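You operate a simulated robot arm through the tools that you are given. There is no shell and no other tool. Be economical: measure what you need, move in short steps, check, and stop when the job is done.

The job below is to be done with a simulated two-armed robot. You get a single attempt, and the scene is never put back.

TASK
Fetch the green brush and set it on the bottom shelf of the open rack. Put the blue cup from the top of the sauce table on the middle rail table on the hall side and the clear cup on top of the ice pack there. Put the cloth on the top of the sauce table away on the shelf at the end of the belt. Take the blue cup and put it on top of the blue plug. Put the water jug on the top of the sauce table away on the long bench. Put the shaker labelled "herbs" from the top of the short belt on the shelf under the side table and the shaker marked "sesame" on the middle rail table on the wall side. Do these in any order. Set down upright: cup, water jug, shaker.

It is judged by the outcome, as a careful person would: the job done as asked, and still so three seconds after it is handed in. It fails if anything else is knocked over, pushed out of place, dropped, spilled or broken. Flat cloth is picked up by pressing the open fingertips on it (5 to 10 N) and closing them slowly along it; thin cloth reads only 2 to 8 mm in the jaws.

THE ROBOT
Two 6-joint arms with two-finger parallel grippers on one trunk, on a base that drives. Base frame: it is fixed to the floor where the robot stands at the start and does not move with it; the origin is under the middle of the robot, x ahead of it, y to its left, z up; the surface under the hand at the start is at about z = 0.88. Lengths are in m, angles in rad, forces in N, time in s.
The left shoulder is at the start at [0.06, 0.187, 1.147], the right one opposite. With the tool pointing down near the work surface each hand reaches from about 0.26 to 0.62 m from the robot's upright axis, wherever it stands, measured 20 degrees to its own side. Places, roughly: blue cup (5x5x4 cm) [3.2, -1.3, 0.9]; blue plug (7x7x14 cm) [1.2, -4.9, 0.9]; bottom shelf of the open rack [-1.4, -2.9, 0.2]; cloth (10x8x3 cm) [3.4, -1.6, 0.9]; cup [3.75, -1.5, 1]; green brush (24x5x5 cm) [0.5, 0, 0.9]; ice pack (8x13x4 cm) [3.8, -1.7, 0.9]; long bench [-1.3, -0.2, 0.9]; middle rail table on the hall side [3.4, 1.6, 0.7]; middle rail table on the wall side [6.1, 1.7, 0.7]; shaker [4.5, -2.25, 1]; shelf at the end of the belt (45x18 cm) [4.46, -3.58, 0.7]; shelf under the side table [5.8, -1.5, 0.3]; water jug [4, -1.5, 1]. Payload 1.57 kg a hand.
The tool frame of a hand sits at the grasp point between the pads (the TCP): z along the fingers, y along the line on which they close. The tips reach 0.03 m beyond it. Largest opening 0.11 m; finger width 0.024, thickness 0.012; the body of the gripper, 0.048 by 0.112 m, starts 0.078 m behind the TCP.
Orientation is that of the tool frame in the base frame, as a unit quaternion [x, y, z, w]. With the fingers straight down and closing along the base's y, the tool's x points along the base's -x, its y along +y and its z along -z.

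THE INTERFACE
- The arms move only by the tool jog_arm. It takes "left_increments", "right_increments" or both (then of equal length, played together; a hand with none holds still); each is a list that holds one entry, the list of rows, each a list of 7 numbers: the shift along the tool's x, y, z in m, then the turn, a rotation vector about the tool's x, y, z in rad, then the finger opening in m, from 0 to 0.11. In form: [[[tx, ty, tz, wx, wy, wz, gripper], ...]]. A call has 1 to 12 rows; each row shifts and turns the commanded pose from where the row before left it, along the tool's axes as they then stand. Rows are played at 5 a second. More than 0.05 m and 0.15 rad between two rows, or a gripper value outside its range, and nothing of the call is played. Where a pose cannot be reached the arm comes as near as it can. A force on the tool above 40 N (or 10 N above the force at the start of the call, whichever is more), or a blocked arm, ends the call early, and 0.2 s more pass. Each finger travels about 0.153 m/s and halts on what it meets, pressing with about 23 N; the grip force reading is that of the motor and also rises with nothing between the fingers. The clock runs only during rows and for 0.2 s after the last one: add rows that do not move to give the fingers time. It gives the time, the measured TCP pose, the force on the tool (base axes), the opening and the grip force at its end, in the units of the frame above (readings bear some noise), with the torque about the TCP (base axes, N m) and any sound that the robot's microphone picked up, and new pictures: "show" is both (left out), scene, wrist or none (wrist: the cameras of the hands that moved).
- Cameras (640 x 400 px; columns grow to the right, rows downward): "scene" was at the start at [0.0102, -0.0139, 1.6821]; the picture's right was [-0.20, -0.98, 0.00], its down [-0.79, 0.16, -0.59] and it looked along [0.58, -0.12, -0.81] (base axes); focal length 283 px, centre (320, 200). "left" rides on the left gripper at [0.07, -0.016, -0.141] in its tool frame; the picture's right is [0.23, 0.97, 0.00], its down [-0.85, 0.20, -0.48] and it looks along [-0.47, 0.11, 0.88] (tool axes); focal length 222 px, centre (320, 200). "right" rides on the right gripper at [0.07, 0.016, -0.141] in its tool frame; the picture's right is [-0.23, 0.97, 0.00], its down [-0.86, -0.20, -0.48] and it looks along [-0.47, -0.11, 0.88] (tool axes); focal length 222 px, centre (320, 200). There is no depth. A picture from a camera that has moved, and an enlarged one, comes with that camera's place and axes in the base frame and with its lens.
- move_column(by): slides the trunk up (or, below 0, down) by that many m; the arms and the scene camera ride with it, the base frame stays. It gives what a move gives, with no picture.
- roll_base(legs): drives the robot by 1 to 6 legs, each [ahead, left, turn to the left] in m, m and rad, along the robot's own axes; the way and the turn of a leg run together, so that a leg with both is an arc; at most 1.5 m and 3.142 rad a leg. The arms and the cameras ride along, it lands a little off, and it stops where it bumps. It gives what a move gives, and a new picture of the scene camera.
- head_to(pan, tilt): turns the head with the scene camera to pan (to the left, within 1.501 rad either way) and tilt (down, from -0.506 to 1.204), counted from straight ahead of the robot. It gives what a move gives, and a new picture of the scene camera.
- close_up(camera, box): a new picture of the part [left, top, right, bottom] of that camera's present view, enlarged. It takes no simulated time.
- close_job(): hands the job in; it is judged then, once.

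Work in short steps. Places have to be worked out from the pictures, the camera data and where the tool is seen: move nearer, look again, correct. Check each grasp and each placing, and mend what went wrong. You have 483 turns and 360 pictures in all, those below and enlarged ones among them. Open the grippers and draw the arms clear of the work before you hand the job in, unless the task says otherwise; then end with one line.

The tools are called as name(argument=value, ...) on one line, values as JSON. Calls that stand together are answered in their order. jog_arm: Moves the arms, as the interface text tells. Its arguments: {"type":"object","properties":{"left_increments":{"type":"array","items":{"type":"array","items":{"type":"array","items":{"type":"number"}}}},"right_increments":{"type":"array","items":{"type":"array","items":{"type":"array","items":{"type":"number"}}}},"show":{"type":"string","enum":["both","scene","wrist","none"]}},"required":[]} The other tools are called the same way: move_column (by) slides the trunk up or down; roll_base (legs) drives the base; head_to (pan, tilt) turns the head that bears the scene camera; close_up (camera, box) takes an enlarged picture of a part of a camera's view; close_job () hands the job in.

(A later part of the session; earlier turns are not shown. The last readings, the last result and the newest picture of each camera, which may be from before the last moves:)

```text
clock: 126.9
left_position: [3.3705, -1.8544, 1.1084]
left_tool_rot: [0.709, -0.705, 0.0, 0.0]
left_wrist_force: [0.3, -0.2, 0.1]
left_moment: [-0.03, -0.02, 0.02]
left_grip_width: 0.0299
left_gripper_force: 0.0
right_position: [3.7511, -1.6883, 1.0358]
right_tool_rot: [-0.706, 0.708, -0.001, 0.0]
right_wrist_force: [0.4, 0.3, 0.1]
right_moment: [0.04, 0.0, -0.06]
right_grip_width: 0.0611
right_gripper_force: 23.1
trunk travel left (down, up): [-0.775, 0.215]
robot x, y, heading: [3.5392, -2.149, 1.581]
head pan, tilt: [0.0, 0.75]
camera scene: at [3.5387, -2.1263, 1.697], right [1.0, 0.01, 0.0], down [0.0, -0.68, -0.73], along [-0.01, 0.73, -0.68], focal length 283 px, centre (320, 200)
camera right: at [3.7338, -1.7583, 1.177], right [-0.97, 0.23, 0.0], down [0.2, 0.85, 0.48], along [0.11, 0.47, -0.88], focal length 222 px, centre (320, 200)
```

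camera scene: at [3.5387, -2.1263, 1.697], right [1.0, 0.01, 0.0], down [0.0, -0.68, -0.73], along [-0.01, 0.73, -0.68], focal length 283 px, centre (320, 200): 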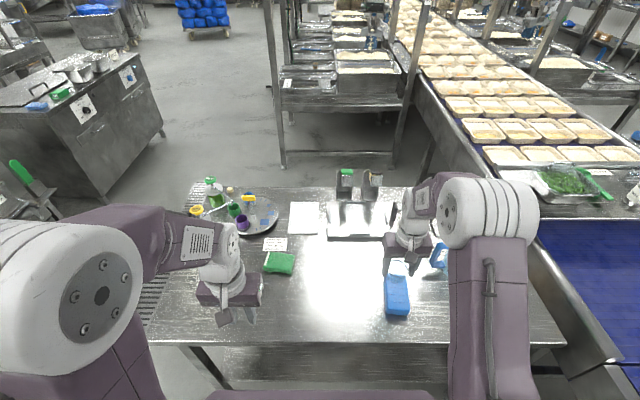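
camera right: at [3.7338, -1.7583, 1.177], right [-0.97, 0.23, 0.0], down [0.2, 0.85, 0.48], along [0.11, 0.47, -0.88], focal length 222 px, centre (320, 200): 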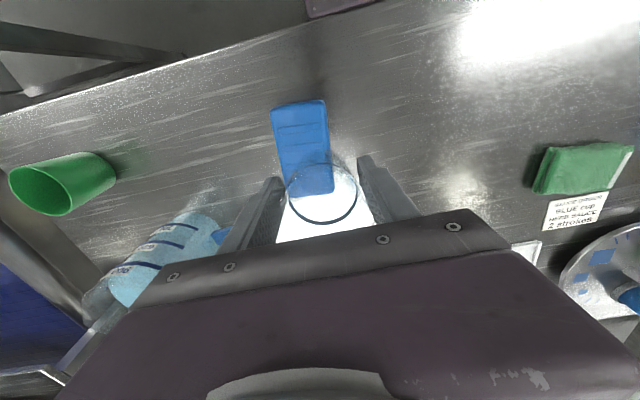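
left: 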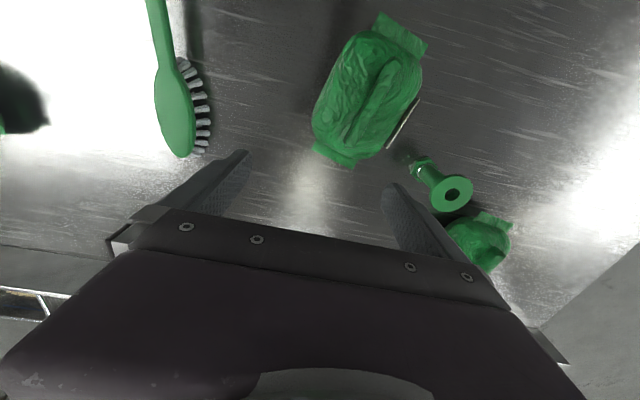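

The ice pack top is centred at (3.768,−1.693). I'll correct to (3.768,−1.70) and lower to just above it.

jog_arm(right_increments=[[[0.012, -0.017, 0, 0, 0, 0, 0.042], [0, 0, 0.03, 0, 0, 0, 0.042], [0, 0, 0.03, 0, 0, 0, 0.042], [0, 0, 0.01, 0, 0, 0, 0.042], [0, 0, 0, 0, 0, 0, 0.042]]])

close_up(camera="scene", box=[350, 200, 470, 330])

```text
clock: 128.1
left_position: [3.3699, -1.8537, 1.1078]
left_tool_rot: [0.709, -0.706, 0.001, 0.001]
left_wrist_force: [1.1, -0.3, 0.0]
left_moment: [0.02, -0.03, 0.02]
left_grip_width: 0.0299
left_gripper_force: 0.0
right_position: [3.7671, -1.7023, 0.9677]
right_tool_rot: [-0.706, 0.708, -0.001, 0.001]
right_wrist_force: [-0.2, 0.0, -1.1]
right_moment: [0.02, -0.01, 0.02]
right_grip_width: 0.0609
right_gripper_force: 22.4
trunk travel left (down, up): [-0.775, 0.215]
robot x, y, heading: [3.5384, -2.1501, 1.577]
head pan, tilt: [0.0, 0.75]
camera scene: at [3.5373, -2.1265, 1.697], right [1.0, 0.01, 0.0], down [0.0, -0.68, -0.73], along [0.0, 0.73, -0.68], focal length 283 px, centre (320, 200)
camera right: at [3.7493, -1.7708, 1.1082], right [-0.97, 0.23, 0.0], down [0.2, 0.85, 0.48], along [0.11, 0.47, -0.88], focal length 222 px, centre (320, 200)
```

scene: 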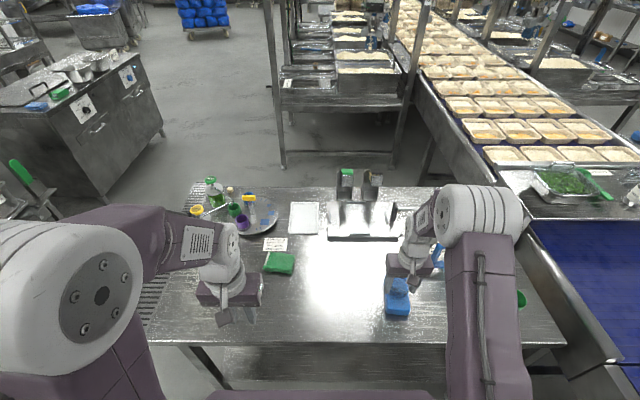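
right: 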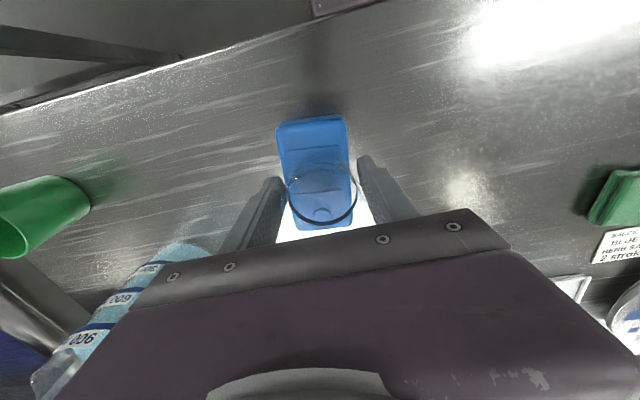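

```text
3.08 times, centred on (410, 265) of scene
camera zoom: at [3.5373, -2.1265, 1.697], right [1.0, 0.01, 0.0], down [0.0, -0.68, -0.73], along [0.0, 0.73, -0.68], focal length 872 px, centre (43, 0)
```

zoom: 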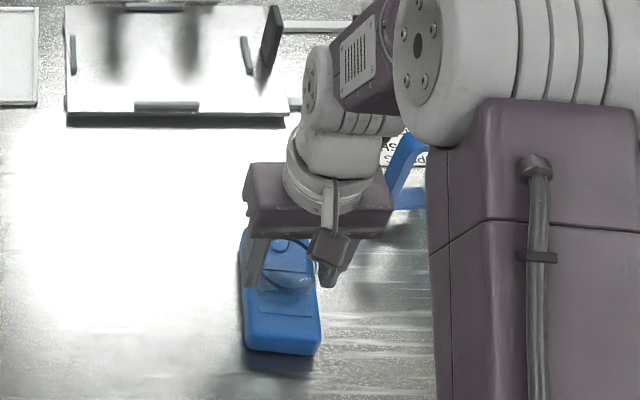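

The projected base lands on the middle of the pack. Lowering gently until contact.

jog_arm(right_increments=[[[0, 0, 0.006, 0, 0, 0, 0.042], [0, 0, 0.004, 0, 0, 0, 0.042], [0, 0, 0, 0, 0, 0, 0.042]]], show="none")

```text
clock: 128.9
left_position: [3.37, -1.8538, 1.1087]
left_tool_rot: [0.708, -0.706, 0.0, 0.0]
left_wrist_force: [-0.1, -0.2, -0.3]
left_moment: [-0.01, 0.04, -0.01]
left_grip_width: 0.0301
left_gripper_force: 0.1
right_position: [3.7681, -1.7021, 0.9561]
right_tool_rot: [-0.707, 0.707, -0.001, 0.0]
right_wrist_force: [-0.2, 0.3, -1.1]
right_moment: [0.02, -0.02, 0.02]
right_grip_width: 0.0614
right_gripper_force: 22.9
trunk travel left (down, up): [-0.775, 0.215]
robot x, y, heading: [3.5406, -2.1509, 1.575]
head pan, tilt: [0.0, 0.75]
```

jog_arm(right_increments=[[[0, 0, 0.004, 0, 0, 0, 0.042], [0, 0, 0.003, 0, 0, 0, 0.042], [0, 0, 0, 0, 0, 0, 0.042]]], show="none")

```text
clock: 129.7
left_position: [3.3697, -1.855, 1.1083]
left_tool_rot: [0.709, -0.705, -0.001, -0.001]
left_wrist_force: [-0.4, 0.7, 0.3]
left_moment: [0.0, 0.0, 0.01]
left_grip_width: 0.03
left_gripper_force: 0.0
right_position: [3.7661, -1.7019, 0.9515]
right_tool_rot: [-0.707, 0.708, 0.0, 0.002]
right_wrist_force: [0.5, -0.2, 11.7]
right_moment: [0.18, 0.11, -0.03]
right_grip_width: 0.0601
right_gripper_force: 22.9
trunk travel left (down, up): [-0.775, 0.215]
robot x, y, heading: [3.5381, -2.1512, 1.578]
head pan, tilt: [0.0, 0.75]
```

Contact at z≈0.952. Opening slowly, then rising straight up.

jog_arm(right_increments=[[[0, 0, -0.002, 0, 0, 0, 0.06], [0, 0, 0, 0, 0, 0, 0.068], [0, 0, 0, 0, 0, 0, 0.08], [0, 0, 0, 0, 0, 0, 0.085], [0, 0, -0.03, 0, 0, 0, 0.085], [0, 0, -0.04, 0, 0, 0, 0.085], [0, 0, -0.04, 0, 0, 0, 0.085], [0, 0, -0.04, 0, 0, 0, 0.085]]])

close_up(camera="scene", box=[350, 220, 450, 330])

```text
clock: 131.5
left_position: [3.37, -1.8544, 1.1082]
left_tool_rot: [0.709, -0.705, -0.001, 0.0]
left_wrist_force: [0.0, -0.4, -0.7]
left_moment: [-0.02, 0.0, -0.01]
left_grip_width: 0.0298
left_gripper_force: 0.0
right_position: [3.7669, -1.7026, 1.1026]
right_tool_rot: [0.707, -0.707, 0.001, -0.001]
right_wrist_force: [-0.7, -0.4, 0.1]
right_moment: [0.01, -0.02, -0.01]
right_grip_width: 0.0851
right_gripper_force: 0.1
trunk travel left (down, up): [-0.775, 0.215]
robot x, y, heading: [3.5428, -2.1465, 1.574]
head pan, tilt: [0.0, 0.75]
camera scene: at [3.5368, -2.1281, 1.697], right [1.0, 0.01, 0.0], down [0.0, -0.68, -0.73], along [0.0, 0.73, -0.68], focal length 283 px, centre (320, 200)
camera right: at [3.749, -1.7717, 1.2441], right [-0.97, 0.23, 0.0], down [0.2, 0.85, 0.48], along [0.11, 0.47, -0.88], focal length 222 px, centre (320, 200)
```

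scene: 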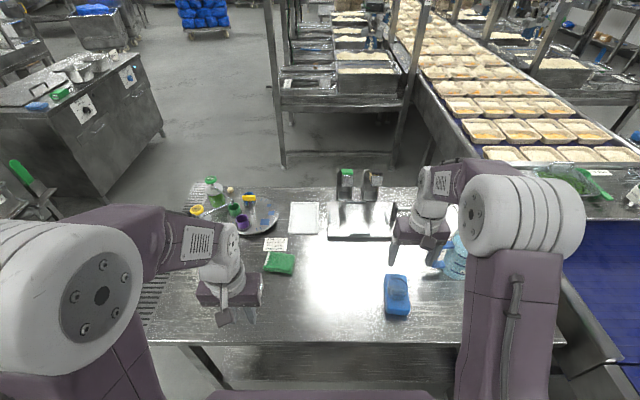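
right: 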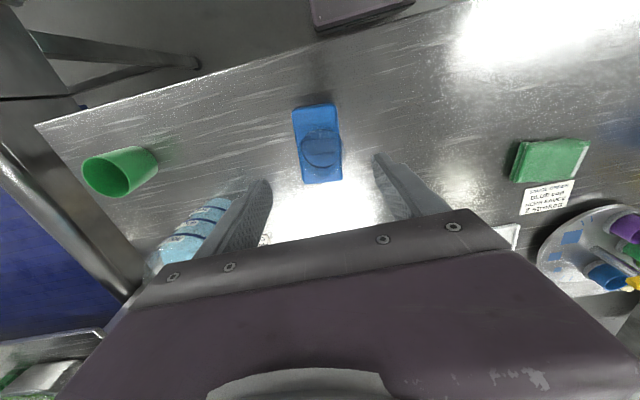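

```text
3.64 times, centred on (400, 275) of scene
camera zoom: at [3.5368, -2.1281, 1.697], right [1.0, 0.01, 0.0], down [0.0, -0.68, -0.73], along [0.0, 0.73, -0.68], focal length 1030 px, centre (29, -73)
```

zoom: 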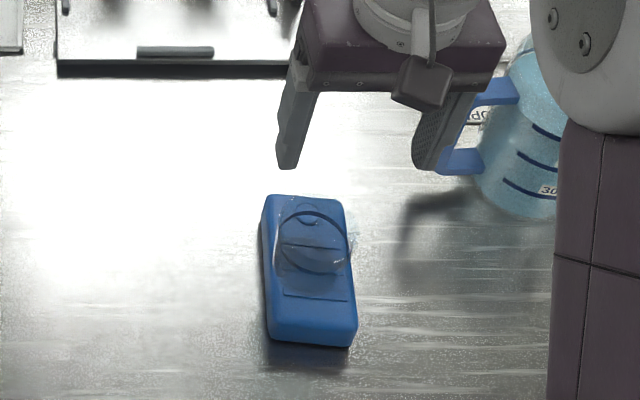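

The clear cup stands upright on the ice pack. Next is the cloth at about (3.404,−1.582), roughly 10 cm along x and 8 cm along y. I'll turn the left hand 90° so it closes along y.

jog_arm(left_increments=[[[0, 0, 0, 0, 0, 0.15, 0.06], [0, 0, 0, 0, 0, 0.15, 0.09], [0, 0, 0, 0, 0, 0.15, 0.1], [0, 0, 0, 0, 0, 0.15, 0.105], [0, 0, 0, 0, 0, 0.15, 0.105], [0, 0, 0, 0, 0, 0.15, 0.105], [0, 0, 0, 0, 0, 0.15, 0.105], [0, 0, 0, 0, 0, 0.15, 0.105], [0, 0, 0, 0, 0, 0.15, 0.105], [0, 0, 0, 0, 0, 0.15, 0.105], [0, 0, 0, 0, 0, 0.07, 0.105]]])

```text
clock: 133.9
left_position: [3.3707, -1.854, 1.1073]
left_tool_rot: [-0.003, 1.0, 0.0, 0.001]
left_wrist_force: [0.8, -0.7, 0.0]
left_moment: [0.01, -0.01, 0.04]
left_grip_width: 0.1049
left_gripper_force: 0.1
right_position: [3.7666, -1.7006, 1.1024]
right_tool_rot: [-0.707, 0.708, 0.0, 0.0]
right_wrist_force: [0.3, 0.5, 0.6]
right_moment: [0.0, -0.01, 0.01]
right_grip_width: 0.0852
right_gripper_force: 0.0
trunk travel left (down, up): [-0.775, 0.215]
robot x, y, heading: [3.539, -2.1507, 1.579]
head pan, tilt: [0.0, 0.75]
camera scene: at [3.5373, -2.1268, 1.697], right [1.0, 0.01, 0.0], down [0.0, -0.68, -0.73], along [0.0, 0.73, -0.68], focal length 283 px, centre (320, 200)
camera left: at [3.3004, -1.8695, 1.248], right [-0.23, 0.97, 0.0], down [0.85, 0.2, 0.48], along [0.47, 0.11, -0.88], focal length 222 px, centre (320, 200)
```

scene: 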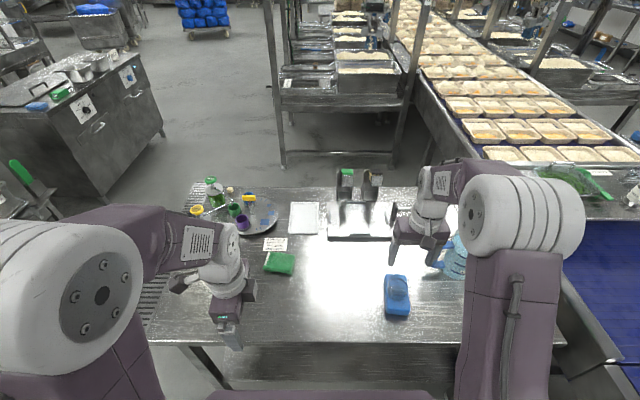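
left: 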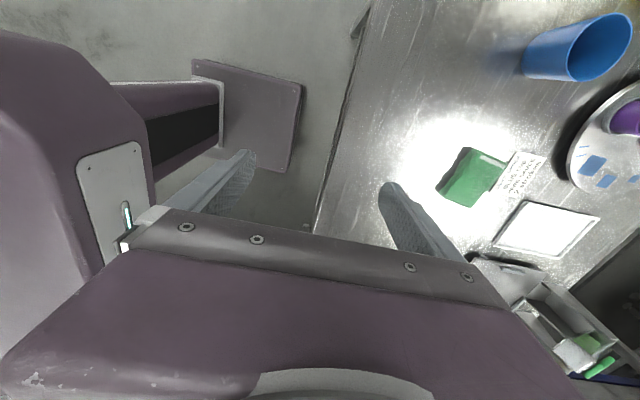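

Orientation is good. The cloth is near (3.394,−1.583), so I'm moving above it.

jog_arm(left_increments=[[[-0.004, 0.045, 0, 0, 0, 0, 0.105], [-0.004, 0.045, 0, 0, 0, 0, 0.105], [-0.004, 0.045, 0, 0, 0, 0, 0.105], [-0.004, 0.045, 0, 0, 0, 0, 0.105], [-0.004, 0.045, 0, 0, 0, 0, 0.105], [-0.003, 0.046, 0, 0, 0, 0, 0.105], [0, 0, 0.04, 0, 0, 0, 0.105], [0, 0, 0.04, 0, 0, 0, 0.105]]])

```text
clock: 135.7
left_position: [3.3922, -1.5823, 1.0288]
left_tool_rot: [-0.003, 1.0, 0.0, 0.0]
left_wrist_force: [0.6, 0.9, 0.2]
left_moment: [-0.04, 0.04, 0.0]
left_grip_width: 0.105
left_gripper_force: 0.1
right_position: [3.7669, -1.7005, 1.1028]
right_tool_rot: [-0.706, 0.708, -0.001, 0.001]
right_wrist_force: [0.8, -0.1, -0.3]
right_moment: [-0.03, 0.01, 0.0]
right_grip_width: 0.085
right_gripper_force: 0.0
trunk travel left (down, up): [-0.775, 0.215]
robot x, y, heading: [3.54, -2.1506, 1.576]
head pan, tilt: [0.0, 0.75]
camera scene: at [3.5372, -2.1261, 1.6971], right [1.0, 0.01, 0.0], down [0.0, -0.68, -0.73], along [0.0, 0.73, -0.68], focal length 283 px, centre (320, 200)
camera left: at [3.3216, -1.5978, 1.1686], right [-0.23, 0.97, 0.0], down [0.85, 0.21, 0.48], along [0.47, 0.11, -0.88], focal length 222 px, centre (320, 200)
```

scene: 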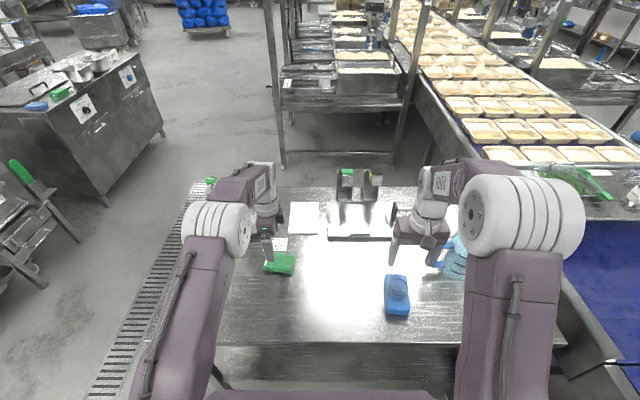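
left: 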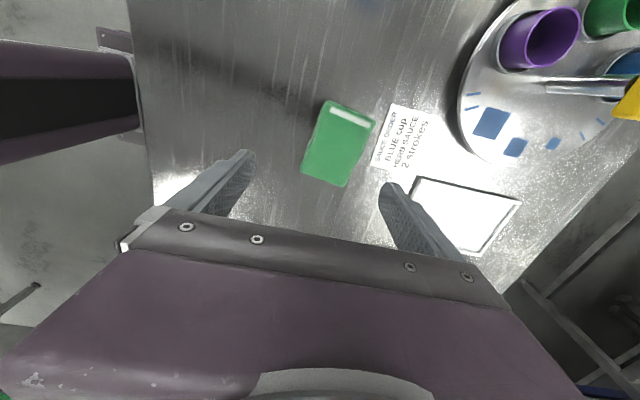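

The cloth is centred at (3.386,−1.561), about 6 cm wide in y, with a card 2 cm beyond it. I'll open to 85 mm and descend with the tips just above the table.

jog_arm(left_increments=[[[0.006, 0.021, 0, 0, 0, 0, 0.085], [0, 0, 0.035, 0, 0, 0, 0.085], [0, 0, 0.035, 0, 0, 0, 0.085], [0, 0, 0.03, 0, 0, 0, 0.085], [0, 0, 0, 0, 0, 0, 0.085]]], show="wrist")

```text
clock: 136.9
left_position: [3.3855, -1.5617, 0.9291]
left_tool_rot: [-0.004, 1.0, 0.001, -0.001]
left_wrist_force: [0.8, 0.5, -0.3]
left_moment: [-0.01, 0.0, -0.02]
left_grip_width: 0.0847
left_gripper_force: 0.1
right_position: [3.7674, -1.701, 1.102]
right_tool_rot: [-0.707, 0.708, -0.001, 0.001]
right_wrist_force: [-0.9, 0.0, 0.2]
right_moment: [0.01, -0.03, 0.01]
right_grip_width: 0.085
right_gripper_force: 0.1
trunk travel left (down, up): [-0.775, 0.215]
robot x, y, heading: [3.5401, -2.155, 1.573]
head pan, tilt: [0.0, 0.75]
camera left: at [3.3155, -1.578, 1.0688], right [-0.23, 0.97, 0.0], down [0.85, 0.21, 0.48], along [0.47, 0.11, -0.88], focal length 222 px, centre (320, 200)
```

left: 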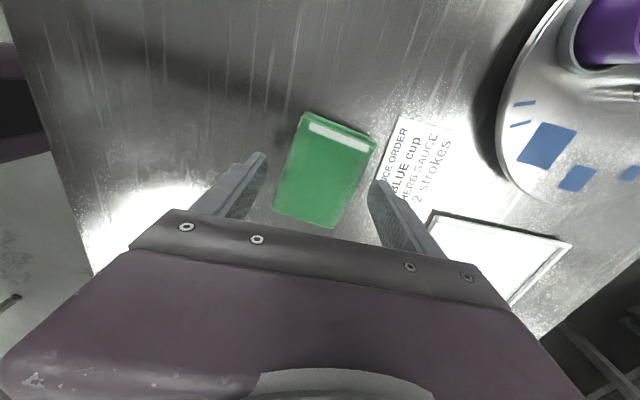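

Still aligned. Lowering the last centimetre and closing slowly.

jog_arm(left_increments=[[[0, 0, 0.008, 0, 0, 0, 0.085], [0, 0, 0.004, 0, 0, 0, 0.085], [0, 0, 0, 0, 0, 0, 0.07], [0, 0, 0, 0, 0, 0, 0.06], [0, 0, 0, 0, 0, 0, 0.05], [0, 0, 0, 0, 0, 0, 0.04], [0, 0, 0, 0, 0, 0, 0.03], [0, 0, 0, 0, 0, 0, 0.02], [0, 0, 0, 0, 0, 0, 0.01], [0, 0, 0, 0, 0, 0, 0.0]]], show="wrist")

```text
clock: 139.1
left_position: [3.3851, -1.5612, 0.9158]
left_tool_rot: [-0.004, 1.0, 0.001, 0.001]
left_wrist_force: [-0.7, -0.3, 0.9]
left_moment: [0.03, 0.0, 0.01]
left_grip_width: 0.0003
left_gripper_force: 21.0
right_position: [3.7675, -1.7001, 1.1013]
right_tool_rot: [-0.706, 0.708, -0.001, 0.001]
right_wrist_force: [-0.3, 0.8, 0.0]
right_moment: [0.01, 0.01, 0.02]
right_grip_width: 0.0848
right_gripper_force: 0.0
trunk travel left (down, up): [-0.775, 0.215]
robot x, y, heading: [3.5403, -2.1525, 1.575]
head pan, tilt: [0.0, 0.75]
camera left: at [3.3154, -1.5777, 1.0569], right [-0.23, 0.97, 0.0], down [0.85, 0.21, 0.48], along [0.47, 0.11, -0.88], focal length 222 px, centre (320, 200)
```

left: 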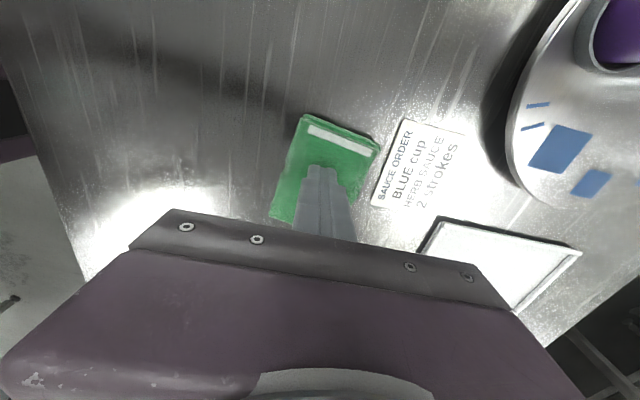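

The fingers passed above the cloth, so it is flat and thin. I'll open to 5 cm over it and press down until I read 5–10 N.

jog_arm(left_increments=[[[0, 0, -0.006, 0, 0, 0, 0.03], [0, 0, 0, 0, 0, 0, 0.05], [0, 0, 0.006, 0, 0, 0, 0.05], [0, 0, 0.004, 0, 0, 0, 0.05], [0, 0, 0, 0, 0, 0, 0.05]]], show="none")

```text
clock: 140.3
left_position: [3.3854, -1.5611, 0.9132]
left_tool_rot: [-0.003, 1.0, 0.002, 0.0]
left_wrist_force: [-2.0, 1.1, 10.7]
left_moment: [-0.1, 0.03, 0.02]
left_grip_width: 0.0492
left_gripper_force: 0.1
right_position: [3.7677, -1.7017, 1.1031]
right_tool_rot: [-0.706, 0.708, -0.001, 0.0]
right_wrist_force: [-1.3, 1.0, -0.8]
right_moment: [0.02, -0.02, 0.03]
right_grip_width: 0.0849
right_gripper_force: 0.0
trunk travel left (down, up): [-0.775, 0.215]
robot x, y, heading: [3.5375, -2.1491, 1.576]
head pan, tilt: [0.0, 0.75]
```

Pressing at 10.7 N. Closing slowly along the cloth.

jog_arm(left_increments=[[[0, 0, -0.0005, 0, 0, 0, 0.045], [0, 0, 0, 0, 0, 0, 0.04], [0, 0, 0, 0, 0, 0, 0.035], [0, 0, 0, 0, 0, 0, 0.03], [0, 0, 0, 0, 0, 0, 0.025], [0, 0, 0, 0, 0, 0, 0.02], [0, 0, 0, 0, 0, 0, 0.015], [0, 0, 0, 0, 0, 0, 0.01], [0, 0, 0, 0, 0, 0, 0.005], [0, 0, 0, 0, 0, 0, 0.0], [0, 0, 0, 0, 0, 0, 0.0]]], show="wrist")

```text
clock: 142.7
left_position: [3.3865, -1.5616, 0.9134]
left_tool_rot: [-0.003, 1.0, 0.002, -0.001]
left_wrist_force: [0.9, -3.2, 9.1]
left_moment: [-0.05, -0.02, -0.02]
left_grip_width: 0.0002
left_gripper_force: 21.5
right_position: [3.7675, -1.7025, 1.1024]
right_tool_rot: [-0.707, 0.707, 0.0, 0.001]
right_wrist_force: [-0.2, 0.7, 0.8]
right_moment: [-0.01, 0.01, 0.01]
right_grip_width: 0.0851
right_gripper_force: 0.1
trunk travel left (down, up): [-0.775, 0.215]
robot x, y, heading: [3.5396, -2.1506, 1.576]
head pan, tilt: [0.0, 0.75]
camera left: at [3.3155, -1.5787, 1.0539], right [-0.23, 0.97, 0.0], down [0.85, 0.2, 0.48], along [0.47, 0.11, -0.88], focal length 222 px, centre (320, 200)
```

left: 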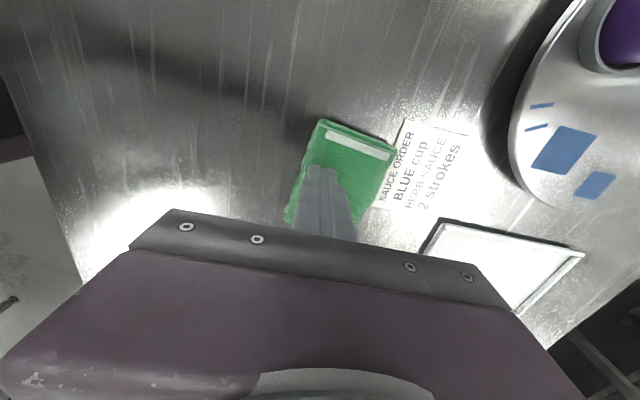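

That closed on nothing and nudged the cloth about 1.4 cm toward the card. The contact height shows the table is lower (≈0.855) and the cloth is about 3 cm thick. While still pressing, I'll drag it back −y by 2.5 cm to clear the card.

jog_arm(left_increments=[[[0, -0.006, 0, 0, 0, 0, 0.0], [0, -0.008, 0, 0, 0, 0, 0.0], [0, -0.01, 0, 0, 0, 0, 0.0], [0, 0, -0.02, 0, 0, 0, 0.0], [0, 0, -0.04, 0, 0, 0, 0.05], [0, 0, -0.04, 0, 0, 0, 0.09]]], show="wrist")

```text
clock: 144.1
left_position: [3.3872, -1.5868, 1.014]
left_tool_rot: [-0.003, 1.0, 0.0, 0.0]
left_wrist_force: [0.6, -0.6, 0.3]
left_moment: [0.0, 0.0, 0.02]
left_grip_width: 0.0898
left_gripper_force: 0.1
right_position: [3.768, -1.7024, 1.1028]
right_tool_rot: [-0.706, 0.708, 0.0, 0.001]
right_wrist_force: [-0.9, -0.1, 0.1]
right_moment: [0.01, 0.04, -0.04]
right_grip_width: 0.0847
right_gripper_force: 0.0
trunk travel left (down, up): [-0.775, 0.215]
robot x, y, heading: [3.5396, -2.1548, 1.575]
head pan, tilt: [0.0, 0.75]
camera left: at [3.3161, -1.602, 1.1539], right [-0.23, 0.97, 0.0], down [0.85, 0.21, 0.48], along [0.47, 0.11, -0.88], focal length 222 px, centre (320, 200)
```

left: 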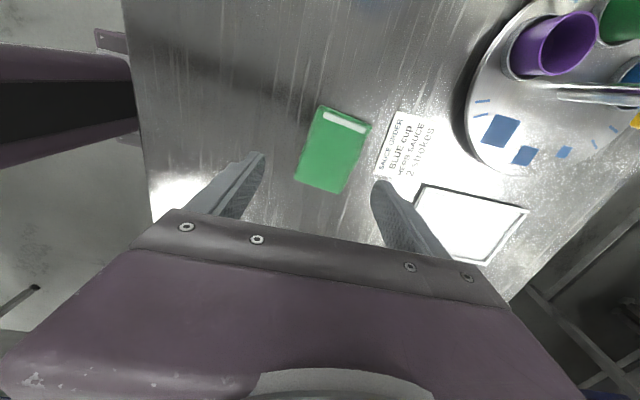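

The cloth is now at (3.395,−1.567), clear of the card. Straddling it with the jaws at 95 mm and lowering to TCP z≈0.89.

jog_arm(left_increments=[[[-0.008, 0.02, 0, 0, 0, 0.1, 0.095], [0, 0, 0.04, 0, 0, 0, 0.095], [0, 0, 0.04, 0, 0, 0, 0.095], [0, 0, 0.025, 0, 0, 0, 0.095], [0, 0, 0.015, 0, 0, 0, 0.095], [0, 0, 0, 0, 0, 0, 0.095]]], show="wrist")

```text
clock: 145.5
left_position: [3.3934, -1.566, 0.8928]
left_tool_rot: [0.046, 0.999, 0.0, 0.0]
left_wrist_force: [0.1, -0.3, -0.6]
left_moment: [-0.01, -0.02, 0.02]
left_grip_width: 0.0948
left_gripper_force: 0.0
right_position: [3.7666, -1.7019, 1.1023]
right_tool_rot: [-0.706, 0.708, -0.001, 0.001]
right_wrist_force: [-0.6, -0.2, 0.4]
right_moment: [0.01, 0.03, 0.0]
right_grip_width: 0.0852
right_gripper_force: 0.1
trunk travel left (down, up): [-0.775, 0.215]
robot x, y, heading: [3.5414, -2.152, 1.575]
head pan, tilt: [0.0, 0.75]
camera left: at [3.3219, -1.5748, 1.0333], right [-0.14, 0.99, 0.0], down [0.87, 0.12, 0.48], along [0.47, 0.07, -0.88], focal length 222 px, centre (320, 200)
```

left: 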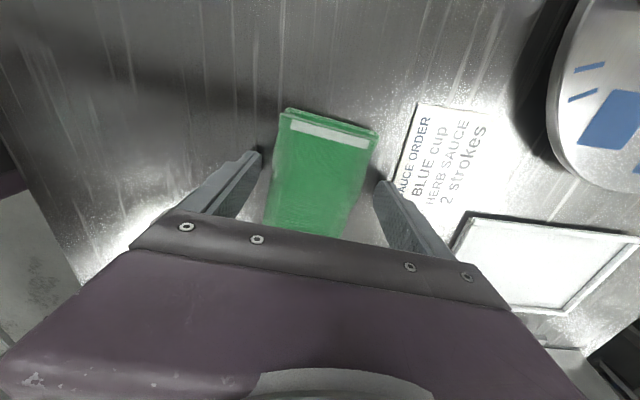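

Straddled without contact. Easing down a few more mm, then closing slowly.

jog_arm(left_increments=[[[0, 0, 0.004, 0, 0, 0, 0.095], [0, 0, 0, 0, 0, 0, 0.085], [0, 0, 0, 0, 0, 0, 0.075], [0, 0, 0, 0, 0, 0, 0.065], [0, 0, 0, 0, 0, 0, 0.055], [0, 0, 0, 0, 0, 0, 0.045], [0, 0, 0, 0, 0, 0, 0.035], [0, 0, 0, 0, 0, 0, 0.025], [0, 0, 0, 0, 0, 0, 0.015], [0, 0, 0, 0, 0, 0, 0.005], [0, 0, 0, 0, 0, 0, 0.0]]], show="wrist")

```text
clock: 147.9
left_position: [3.393, -1.5661, 0.8904]
left_tool_rot: [0.046, 0.999, 0.001, 0.0]
left_wrist_force: [-1.2, -2.9, 4.7]
left_moment: [-0.31, 0.01, -0.01]
left_grip_width: 0.0688
left_gripper_force: 23.2
right_position: [3.7671, -1.7022, 1.1023]
right_tool_rot: [-0.707, 0.707, 0.0, 0.001]
right_wrist_force: [0.1, 0.6, 1.5]
right_moment: [0.0, 0.02, 0.03]
right_grip_width: 0.0849
right_gripper_force: 0.0
trunk travel left (down, up): [-0.775, 0.215]
robot x, y, heading: [3.5396, -2.1521, 1.574]
head pan, tilt: [0.0, 0.75]
camera left: at [3.3219, -1.5755, 1.0302], right [-0.14, 0.99, 0.0], down [0.87, 0.12, 0.48], along [0.47, 0.07, -0.88], focal length 222 px, centre (320, 200)
```

left: 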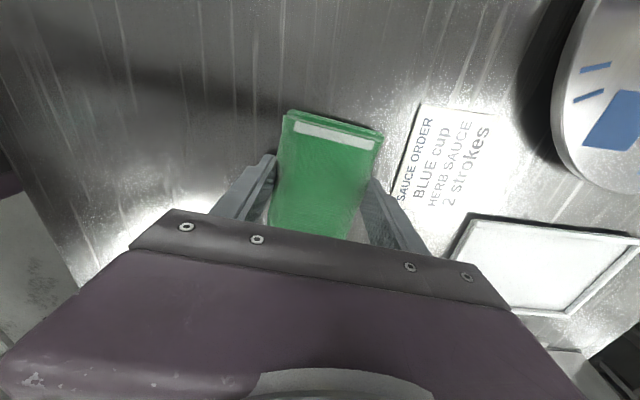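

Gripped at 69 mm. Lifting.

jog_arm(left_increments=[[[0, 0, -0.02, 0, 0, 0, 0.0], [0, 0, -0.04, 0, 0, 0, 0.0], [0, 0, -0.045, 0, 0, 0, 0.0], [0, 0, -0.045, 0, 0, 0, 0.0], [0, 0, -0.045, 0, 0, 0, 0.0]]])

```text
clock: 149.1
left_position: [3.3943, -1.5661, 1.0848]
left_tool_rot: [0.046, 0.999, 0.001, 0.0]
left_wrist_force: [-0.4, 0.2, 0.2]
left_moment: [0.02, 0.01, 0.0]
left_grip_width: 0.0688
left_gripper_force: 23.1
right_position: [3.7675, -1.702, 1.1014]
right_tool_rot: [-0.706, 0.708, 0.0, 0.001]
right_wrist_force: [0.1, -0.1, 0.3]
right_moment: [0.03, 0.01, 0.0]
right_grip_width: 0.0851
right_gripper_force: 0.0
trunk travel left (down, up): [-0.775, 0.215]
robot x, y, heading: [3.5365, -2.1545, 1.576]
head pan, tilt: [0.0, 0.75]
camera scene: at [3.5375, -2.1277, 1.697], right [1.0, 0.01, 0.0], down [0.0, -0.68, -0.73], along [0.0, 0.73, -0.68], focal length 283 px, centre (320, 200)
camera left: at [3.3234, -1.5753, 1.2252], right [-0.14, 0.99, 0.0], down [0.87, 0.12, 0.48], along [0.47, 0.07, -0.88], focal length 222 px, centre (320, 200)
```

scene: 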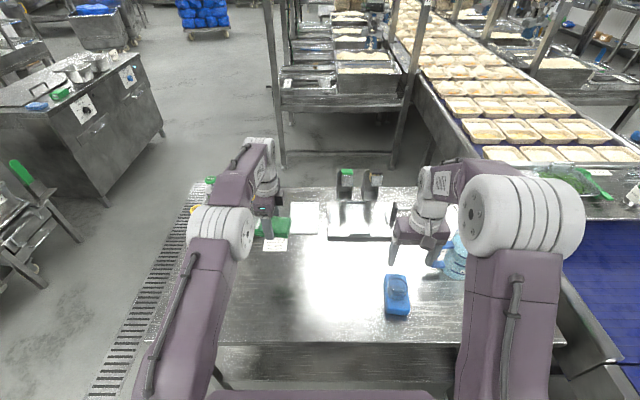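
left: 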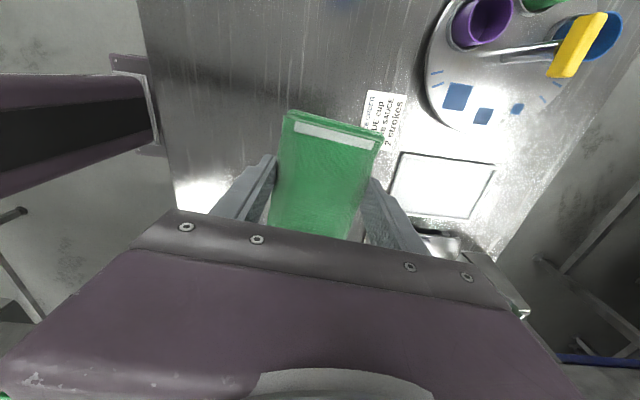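

Cloth held. Pulling both hands in, backing off the table, and turning toward the belt-end shelf.

jog_arm(left_increments=[[[0, -0.045, 0, 0, 0, 0, 0.0], [0, -0.045, 0, 0, 0, 0, 0.0], [0, -0.045, 0, 0, 0, 0, 0.0], [0, -0.045, 0, 0, 0, 0, 0.0], [0, -0.04, 0, 0, 0, 0, 0.0]]], right_increments=[[[0, 0, -0.03, 0, 0, 0, 0.06], [0.03, 0, 0, 0, 0, 0, 0.04], [0.03, 0.02, 0, 0, 0, 0, 0.03], [0.03, 0.03, 0, 0, 0, 0, 0.03], [0, 0.04, 0, 0, 0, 0, 0.03]]], show="none")

roll_base(legs=[[-0.75, 0.2, 0], [-0.7, 0.0, 0], [0, 0, -1.571]])

head_to(pan=0, tilt=0.6)

```text
clock: 150.3
left_position: [3.3736, -1.7872, 1.0848]
left_tool_rot: [0.046, 0.999, 0.001, 0.001]
left_wrist_force: [-0.6, 0.5, 0.2]
left_moment: [0.01, 0.02, 0.02]
left_grip_width: 0.0689
left_gripper_force: 22.9
right_position: [3.6744, -1.7934, 1.1319]
right_tool_rot: [-0.706, 0.708, 0.0, 0.0]
right_wrist_force: [-0.1, 0.1, 1.4]
right_moment: [-0.02, -0.04, -0.03]
right_grip_width: 0.03
right_gripper_force: 0.0
trunk travel left (down, up): [-0.775, 0.215]
robot x, y, heading: [3.5398, -2.1498, 1.574]
head pan, tilt: [0.0, 0.75]
```

```text
clock: 161.8
left_position: [3.7243, -3.4356, 1.0835]
left_tool_rot: [0.744, 0.668, -0.001, 0.0]
left_wrist_force: [-0.4, -0.5, 0.5]
left_moment: [0.02, 0.04, 0.03]
left_grip_width: 0.069
left_gripper_force: 22.6
right_position: [3.7115, -3.7403, 1.1317]
right_tool_rot: [0.009, 1.0, 0.0, 0.001]
right_wrist_force: [1.1, -0.2, -0.4]
right_moment: [0.01, 0.02, 0.01]
right_grip_width: 0.0299
right_gripper_force: 0.1
trunk travel left (down, up): [-0.775, 0.215]
robot x, y, heading: [3.3553, -3.5935, -0.009]
head pan, tilt: [0.0, 0.75]
camera scene: at [3.3765, -3.5947, 1.697], right [-0.01, -1.0, 0.0], down [-0.68, 0.01, -0.73], along [0.73, -0.01, -0.68], focal length 283 px, centre (320, 200)
```

scene: 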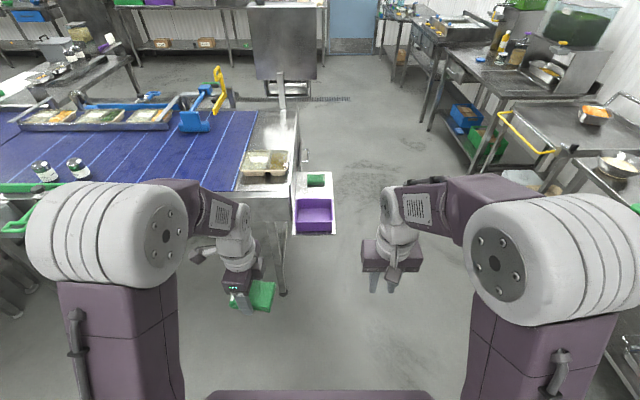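

```text
clock: 162.5
left_position: [3.7229, -3.4372, 1.0845]
left_tool_rot: [0.745, 0.667, 0.0, 0.0]
left_wrist_force: [-0.2, 0.1, -0.1]
left_moment: [-0.01, 0.0, 0.0]
left_grip_width: 0.0691
left_gripper_force: 23.1
right_position: [3.7124, -3.7382, 1.132]
right_tool_rot: [0.009, 1.0, -0.001, 0.0]
right_wrist_force: [0.5, 0.2, 1.1]
right_moment: [-0.02, -0.02, 0.02]
right_grip_width: 0.0299
right_gripper_force: 0.1
trunk travel left (down, up): [-0.775, 0.215]
robot x, y, heading: [3.351, -3.5965, -0.012]
head pan, tilt: [0.0, 0.6]
camera scene: at [3.382, -3.595, 1.7099], right [-0.01, -1.0, 0.0], down [-0.57, 0.01, -0.82], along [0.82, -0.01, -0.57], focal length 283 px, centre (320, 200)
```

scene: 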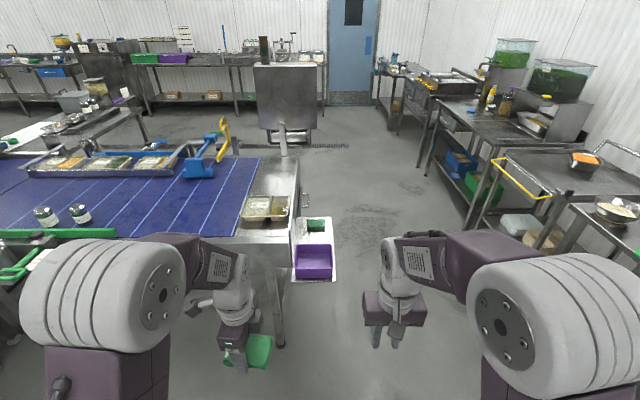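

close_up(camera="scene", box=[270, 200, 360, 300])

close_up(camera="scene", box=[0, 130, 200, 260])

```text
4.00 times, centred on (315, 250) of scene
camera zoom: at [3.382, -3.595, 1.7099], right [-0.01, -1.0, 0.0], down [-0.57, 0.01, -0.82], along [0.82, -0.01, -0.57], focal length 1134 px, centre (340, 0)
```

zoom: 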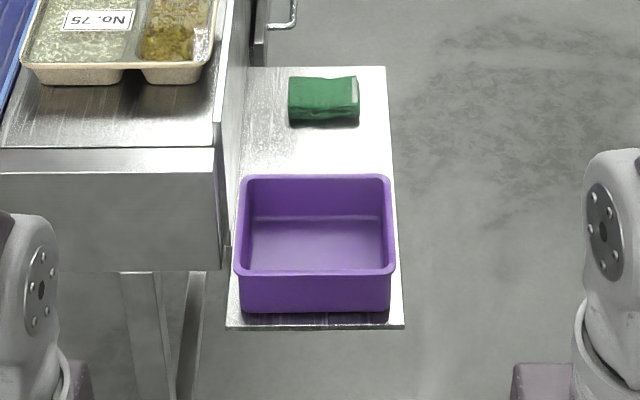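

```text
3.08 times, centred on (100, 195) of scene
camera zoom: at [3.382, -3.595, 1.7099], right [-0.01, -1.0, 0.0], down [-0.57, 0.01, -0.82], along [0.82, -0.01, -0.57], focal length 872 px, centre (997, 215)
```

zoom: 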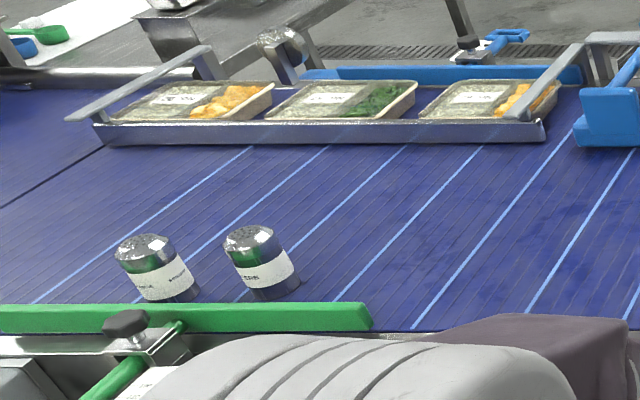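

The shelf spans x 4.21–4.67 and y −3.68 to −3.48. A purple bin sits at the near end and another folded cloth at the far end. The free patch is centred at about (4.44,−3.58). I'll turn the left hand back so it closes along y, then approach.

jog_arm(left_increments=[[[0, 0, 0, 0, 0, -0.15, 0.0], [0, 0, 0, 0, 0, -0.15, 0.0], [0, 0, 0, 0, 0, -0.15, 0.0], [0, 0, 0, 0, 0, -0.15, 0.0], [0, 0, 0, 0, 0, -0.15, 0.0], [0, 0, 0, 0, 0, -0.15, 0.0], [0, 0, 0, 0, 0, -0.15, 0.0], [0, 0, 0, 0, 0, -0.15, 0.0], [0, 0, 0, 0, 0, -0.15, 0.0], [0, 0, 0, 0, 0, -0.15, 0.0], [0, 0, 0, 0, 0, -0.15, 0.0], [0, 0, 0, 0, 0, -0.03, 0.0]]], show="none")

roll_base(legs=[[0.57, -0.12, 0.012]])

head_to(pan=0.2, tilt=0.95)

close_up(camera="left", box=[0, 0, 640, 400])

```text
clock: 165.1
left_position: [3.723, -3.4363, 1.0837]
left_tool_rot: [0.0, 1.0, 0.0, 0.0]
left_wrist_force: [0.1, 0.7, -0.1]
left_moment: [0.02, -0.02, -0.01]
left_grip_width: 0.069
left_gripper_force: 22.4
right_position: [3.7115, -3.7392, 1.1314]
right_tool_rot: [0.008, 1.0, -0.001, 0.001]
right_wrist_force: [0.2, 0.0, -0.5]
right_moment: [0.01, 0.02, 0.0]
right_grip_width: 0.0301
right_gripper_force: 0.1
trunk travel left (down, up): [-0.775, 0.215]
robot x, y, heading: [3.3562, -3.5968, -0.013]
head pan, tilt: [0.0, 0.6]
```

```text
clock: 168.4
left_position: [4.2939, -3.5595, 1.0843]
left_tool_rot: [-0.002, 1.0, 0.0, 0.001]
left_wrist_force: [-0.3, 0.8, -0.4]
left_moment: [-0.03, 0.04, -0.02]
left_grip_width: 0.069
left_gripper_force: 22.9
right_position: [4.283, -3.8631, 1.1321]
right_tool_rot: [0.007, 1.0, -0.001, 0.0]
right_wrist_force: [-0.7, 0.0, 0.2]
right_moment: [0.0, 0.02, 0.0]
right_grip_width: 0.0299
right_gripper_force: 0.0
trunk travel left (down, up): [-0.775, 0.215]
robot x, y, heading: [3.9269, -3.7168, -0.007]
head pan, tilt: [0.0, 0.6]
camera scene: at [3.9525, -3.7191, 1.7099], right [-0.01, -1.0, 0.0], down [-0.56, 0.0, -0.83], along [0.83, -0.01, -0.56], focal length 283 px, centre (320, 200)
```

scene: 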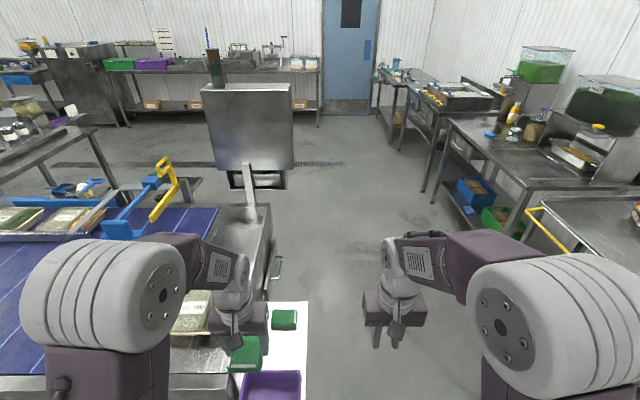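

```text
clock: 169.2
left_position: [4.2953, -3.5588, 1.0833]
left_tool_rot: [-0.002, 1.0, 0.0, 0.0]
left_wrist_force: [-0.6, 0.6, -0.5]
left_moment: [-0.01, -0.02, 0.01]
left_grip_width: 0.0691
left_gripper_force: 23.0
right_position: [4.2839, -3.8634, 1.1317]
right_tool_rot: [0.007, 1.0, 0.0, 0.0]
right_wrist_force: [-0.1, 0.8, -0.1]
right_moment: [0.01, 0.02, 0.0]
right_grip_width: 0.0302
right_gripper_force: 0.1
trunk travel left (down, up): [-0.775, 0.215]
robot x, y, heading: [3.929, -3.7215, -0.004]
head pan, tilt: [0.201, 0.949]
camera scene: at [3.9371, -3.7049, 1.6816], right [0.19, -0.98, 0.0], down [-0.8, -0.16, -0.58], along [0.57, 0.11, -0.81], focal length 283 px, centre (320, 200)
```

scene: 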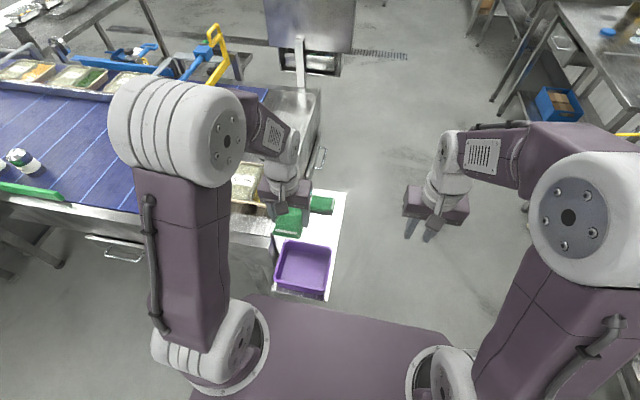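

```text
1.00 times, centred on (320, 200) of left (not enlarged: the box is as wide or as high as the picture)
camera zoom: at [4.2248, -3.5751, 1.2242], right [-0.23, 0.97, 0.0], down [0.85, 0.2, 0.48], along [0.47, 0.11, -0.88], focal length 222 px, centre (320, 200)
```

zoom: 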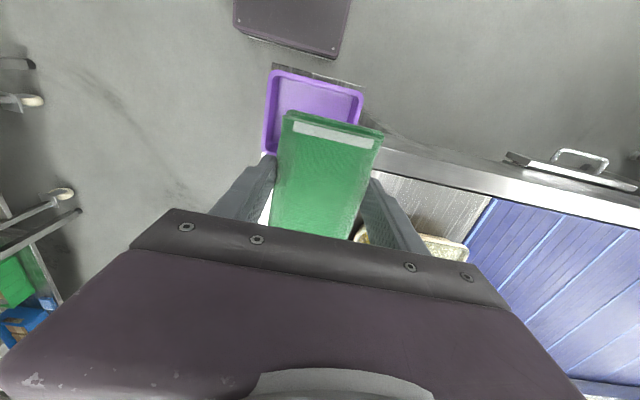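

The free gap on the shelf is x 4.38–4.55. Moving the cloth above (4.463,−3.58), then lowering the trunk 0.2.

jog_arm(left_increments=[[[-0.045, -0.005, 0, 0, 0, 0, 0.0], [-0.045, -0.005, 0, 0, 0, 0, 0.0], [-0.045, -0.005, 0, 0, 0, 0, 0.0], [-0.033, -0.005, 0, 0, 0, 0, 0.0]]], show="none")

move_column(by=-0.2)

head_to(pan=0.0, tilt=0.9)

close_up(camera="left", box=[0, 0, 640, 400])

```text
clock: 170.2
left_position: [4.4641, -3.5795, 1.0836]
left_tool_rot: [-0.001, 1.0, 0.0, -0.001]
left_wrist_force: [0.5, -0.3, -0.1]
left_moment: [-0.02, 0.03, -0.02]
left_grip_width: 0.0688
left_gripper_force: 22.6
right_position: [4.2862, -3.8617, 1.1311]
right_tool_rot: [0.008, 1.0, -0.001, -0.001]
right_wrist_force: [0.7, -0.4, 0.6]
right_moment: [-0.02, 0.02, 0.03]
right_grip_width: 0.0298
right_gripper_force: 0.0
trunk travel left (down, up): [-0.775, 0.215]
robot x, y, heading: [3.9271, -3.7221, -0.007]
head pan, tilt: [0.201, 0.949]
```

```text
clock: 172.4
left_position: [4.4641, -3.5788, 0.8854]
left_tool_rot: [-0.002, 1.0, 0.0, 0.0]
left_wrist_force: [0.2, 0.0, -0.9]
left_moment: [-0.02, 0.01, -0.02]
left_grip_width: 0.069
left_gripper_force: 22.8
right_position: [4.2838, -3.862, 0.9315]
right_tool_rot: [0.007, 1.0, -0.001, 0.0]
right_wrist_force: [-0.2, 0.3, -0.2]
right_moment: [-0.03, 0.02, 0.02]
right_grip_width: 0.0301
right_gripper_force: 0.0
trunk travel left (down, up): [-0.575, 0.415]
robot x, y, heading: [3.9284, -3.7226, -0.007]
head pan, tilt: [0.201, 0.949]
```

```text
clock: 173.1
left_position: [4.4623, -3.578, 0.8855]
left_tool_rot: [-0.002, 1.0, 0.0, 0.0]
left_wrist_force: [0.4, 0.0, -0.8]
left_moment: [-0.03, -0.01, -0.03]
left_grip_width: 0.069
left_gripper_force: 23.6
right_position: [4.2831, -3.8629, 0.9317]
right_tool_rot: [0.008, 1.0, -0.001, 0.0]
right_wrist_force: [0.3, 0.2, 0.2]
right_moment: [0.0, 0.0, -0.03]
right_grip_width: 0.0299
right_gripper_force: 0.1
trunk travel left (down, up): [-0.575, 0.415]
robot x, y, heading: [3.925, -3.7198, -0.008]
head pan, tilt: [0.0, 0.901]
camera scene: at [3.9408, -3.7192, 1.4851], right [-0.01, -1.0, 0.0], down [-0.78, 0.0, -0.62], along [0.62, 0.0, -0.78], focal length 283 px, centre (320, 200)
```

scene: 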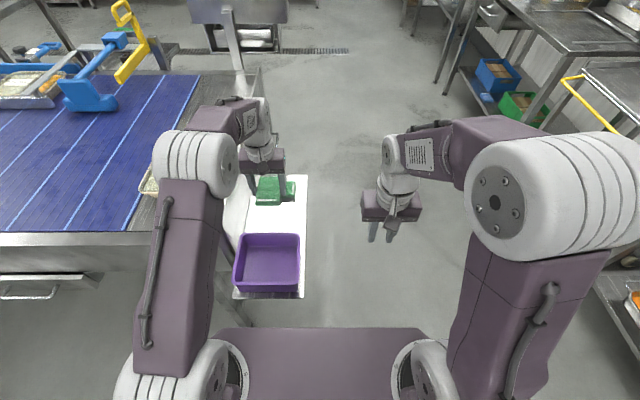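

```text
1.00 times, centred on (320, 200) of left (not enlarged: the box is as wide or as high as the picture)
camera zoom: at [4.3929, -3.5943, 1.0254], right [-0.23, 0.97, 0.0], down [0.85, 0.2, 0.48], along [0.47, 0.11, -0.88], focal length 222 px, centre (320, 200)
```

zoom: 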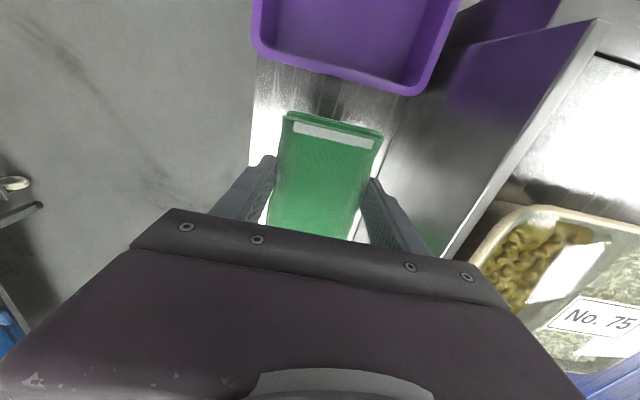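

Clearances look right: bin edge at x=4.387, cloth near edge at 4.411. Shifting 1 cm farther and lowering toward z≈0.745.

jog_arm(left_increments=[[[-0.01, 0, 0.02, 0, 0, 0, 0.0], [0, 0, 0.04, 0, 0, 0, 0.0], [0, 0, 0.04, 0, 0, 0, 0.0], [0, 0, 0.035, 0, 0, 0, 0.0], [0, 0, 0, 0, 0, 0, 0.0]]], show="wrist")

```text
clock: 174.3
left_position: [4.4716, -3.5778, 0.7512]
left_tool_rot: [-0.002, 1.0, 0.0, 0.0]
left_wrist_force: [-0.7, -0.6, 0.0]
left_moment: [0.04, 0.0, -0.01]
left_grip_width: 0.0691
left_gripper_force: 22.6
right_position: [4.2825, -3.8623, 0.9316]
right_tool_rot: [0.007, 1.0, -0.001, 0.0]
right_wrist_force: [0.2, -0.6, -0.1]
right_moment: [-0.01, -0.02, 0.04]
right_grip_width: 0.0301
right_gripper_force: 0.1
trunk travel left (down, up): [-0.575, 0.415]
robot x, y, heading: [3.9251, -3.718, -0.009]
head pan, tilt: [0.0, 0.901]
camera left: at [4.4017, -3.5942, 0.8909], right [-0.23, 0.97, 0.0], down [0.85, 0.2, 0.48], along [0.47, 0.11, -0.88], focal length 222 px, centre (320, 200)
```

left: 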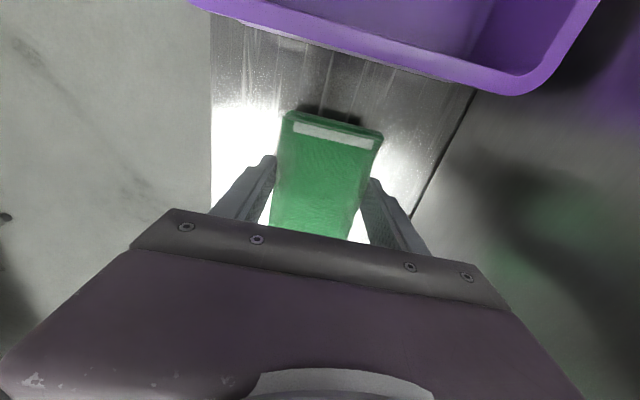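

Lowering in small steps until contact.

jog_arm(left_increments=[[[0, 0, 0.006, 0, 0, 0, 0.0], [0, 0, 0.005, 0, 0, 0, 0.0], [0, 0, 0.005, 0, 0, 0, 0.0], [0, 0, 0, 0, 0, 0, 0.0]]], show="none")

```text
clock: 175.3
left_position: [4.4713, -3.5791, 0.735]
left_tool_rot: [-0.001, 1.0, 0.0, 0.001]
left_wrist_force: [0.3, 0.1, 0.0]
left_moment: [0.02, 0.04, 0.02]
left_grip_width: 0.069
left_gripper_force: 23.0
right_position: [4.2833, -3.8618, 0.9321]
right_tool_rot: [0.007, 1.0, -0.001, 0.0]
right_wrist_force: [0.9, 1.4, -0.2]
right_moment: [-0.01, 0.02, -0.03]
right_grip_width: 0.0299
right_gripper_force: 0.0
trunk travel left (down, up): [-0.575, 0.415]
robot x, y, heading: [3.9288, -3.72, -0.008]
head pan, tilt: [0.0, 0.901]
```

jog_arm(left_increments=[[[0, 0, 0.005, 0, 0, 0, 0.0], [0, 0, 0.005, 0, 0, 0, 0.0], [0, 0, 0, 0, 0, 0, 0.0]]], show="none")

```text
clock: 176.3
left_position: [4.4725, -3.5786, 0.7309]
left_tool_rot: [-0.002, 1.0, -0.001, 0.004]
left_wrist_force: [-10.3, 0.3, 22.9]
left_moment: [-0.46, 0.74, -0.15]
left_grip_width: 0.069
left_gripper_force: 22.9
right_position: [4.2816, -3.8613, 0.932]
right_tool_rot: [0.006, 1.0, -0.001, 0.001]
right_wrist_force: [-0.2, 0.1, 0.5]
right_moment: [0.0, 0.01, 0.01]
right_grip_width: 0.0302
right_gripper_force: 0.0
trunk travel left (down, up): [-0.575, 0.415]
robot x, y, heading: [3.9276, -3.7184, -0.007]
head pan, tilt: [0.0, 0.901]
stopped in row 3 (left hand): the force on the tool passed its limit at 41 N (the readings are from after the stop); the commanded pose is now the measured one
```

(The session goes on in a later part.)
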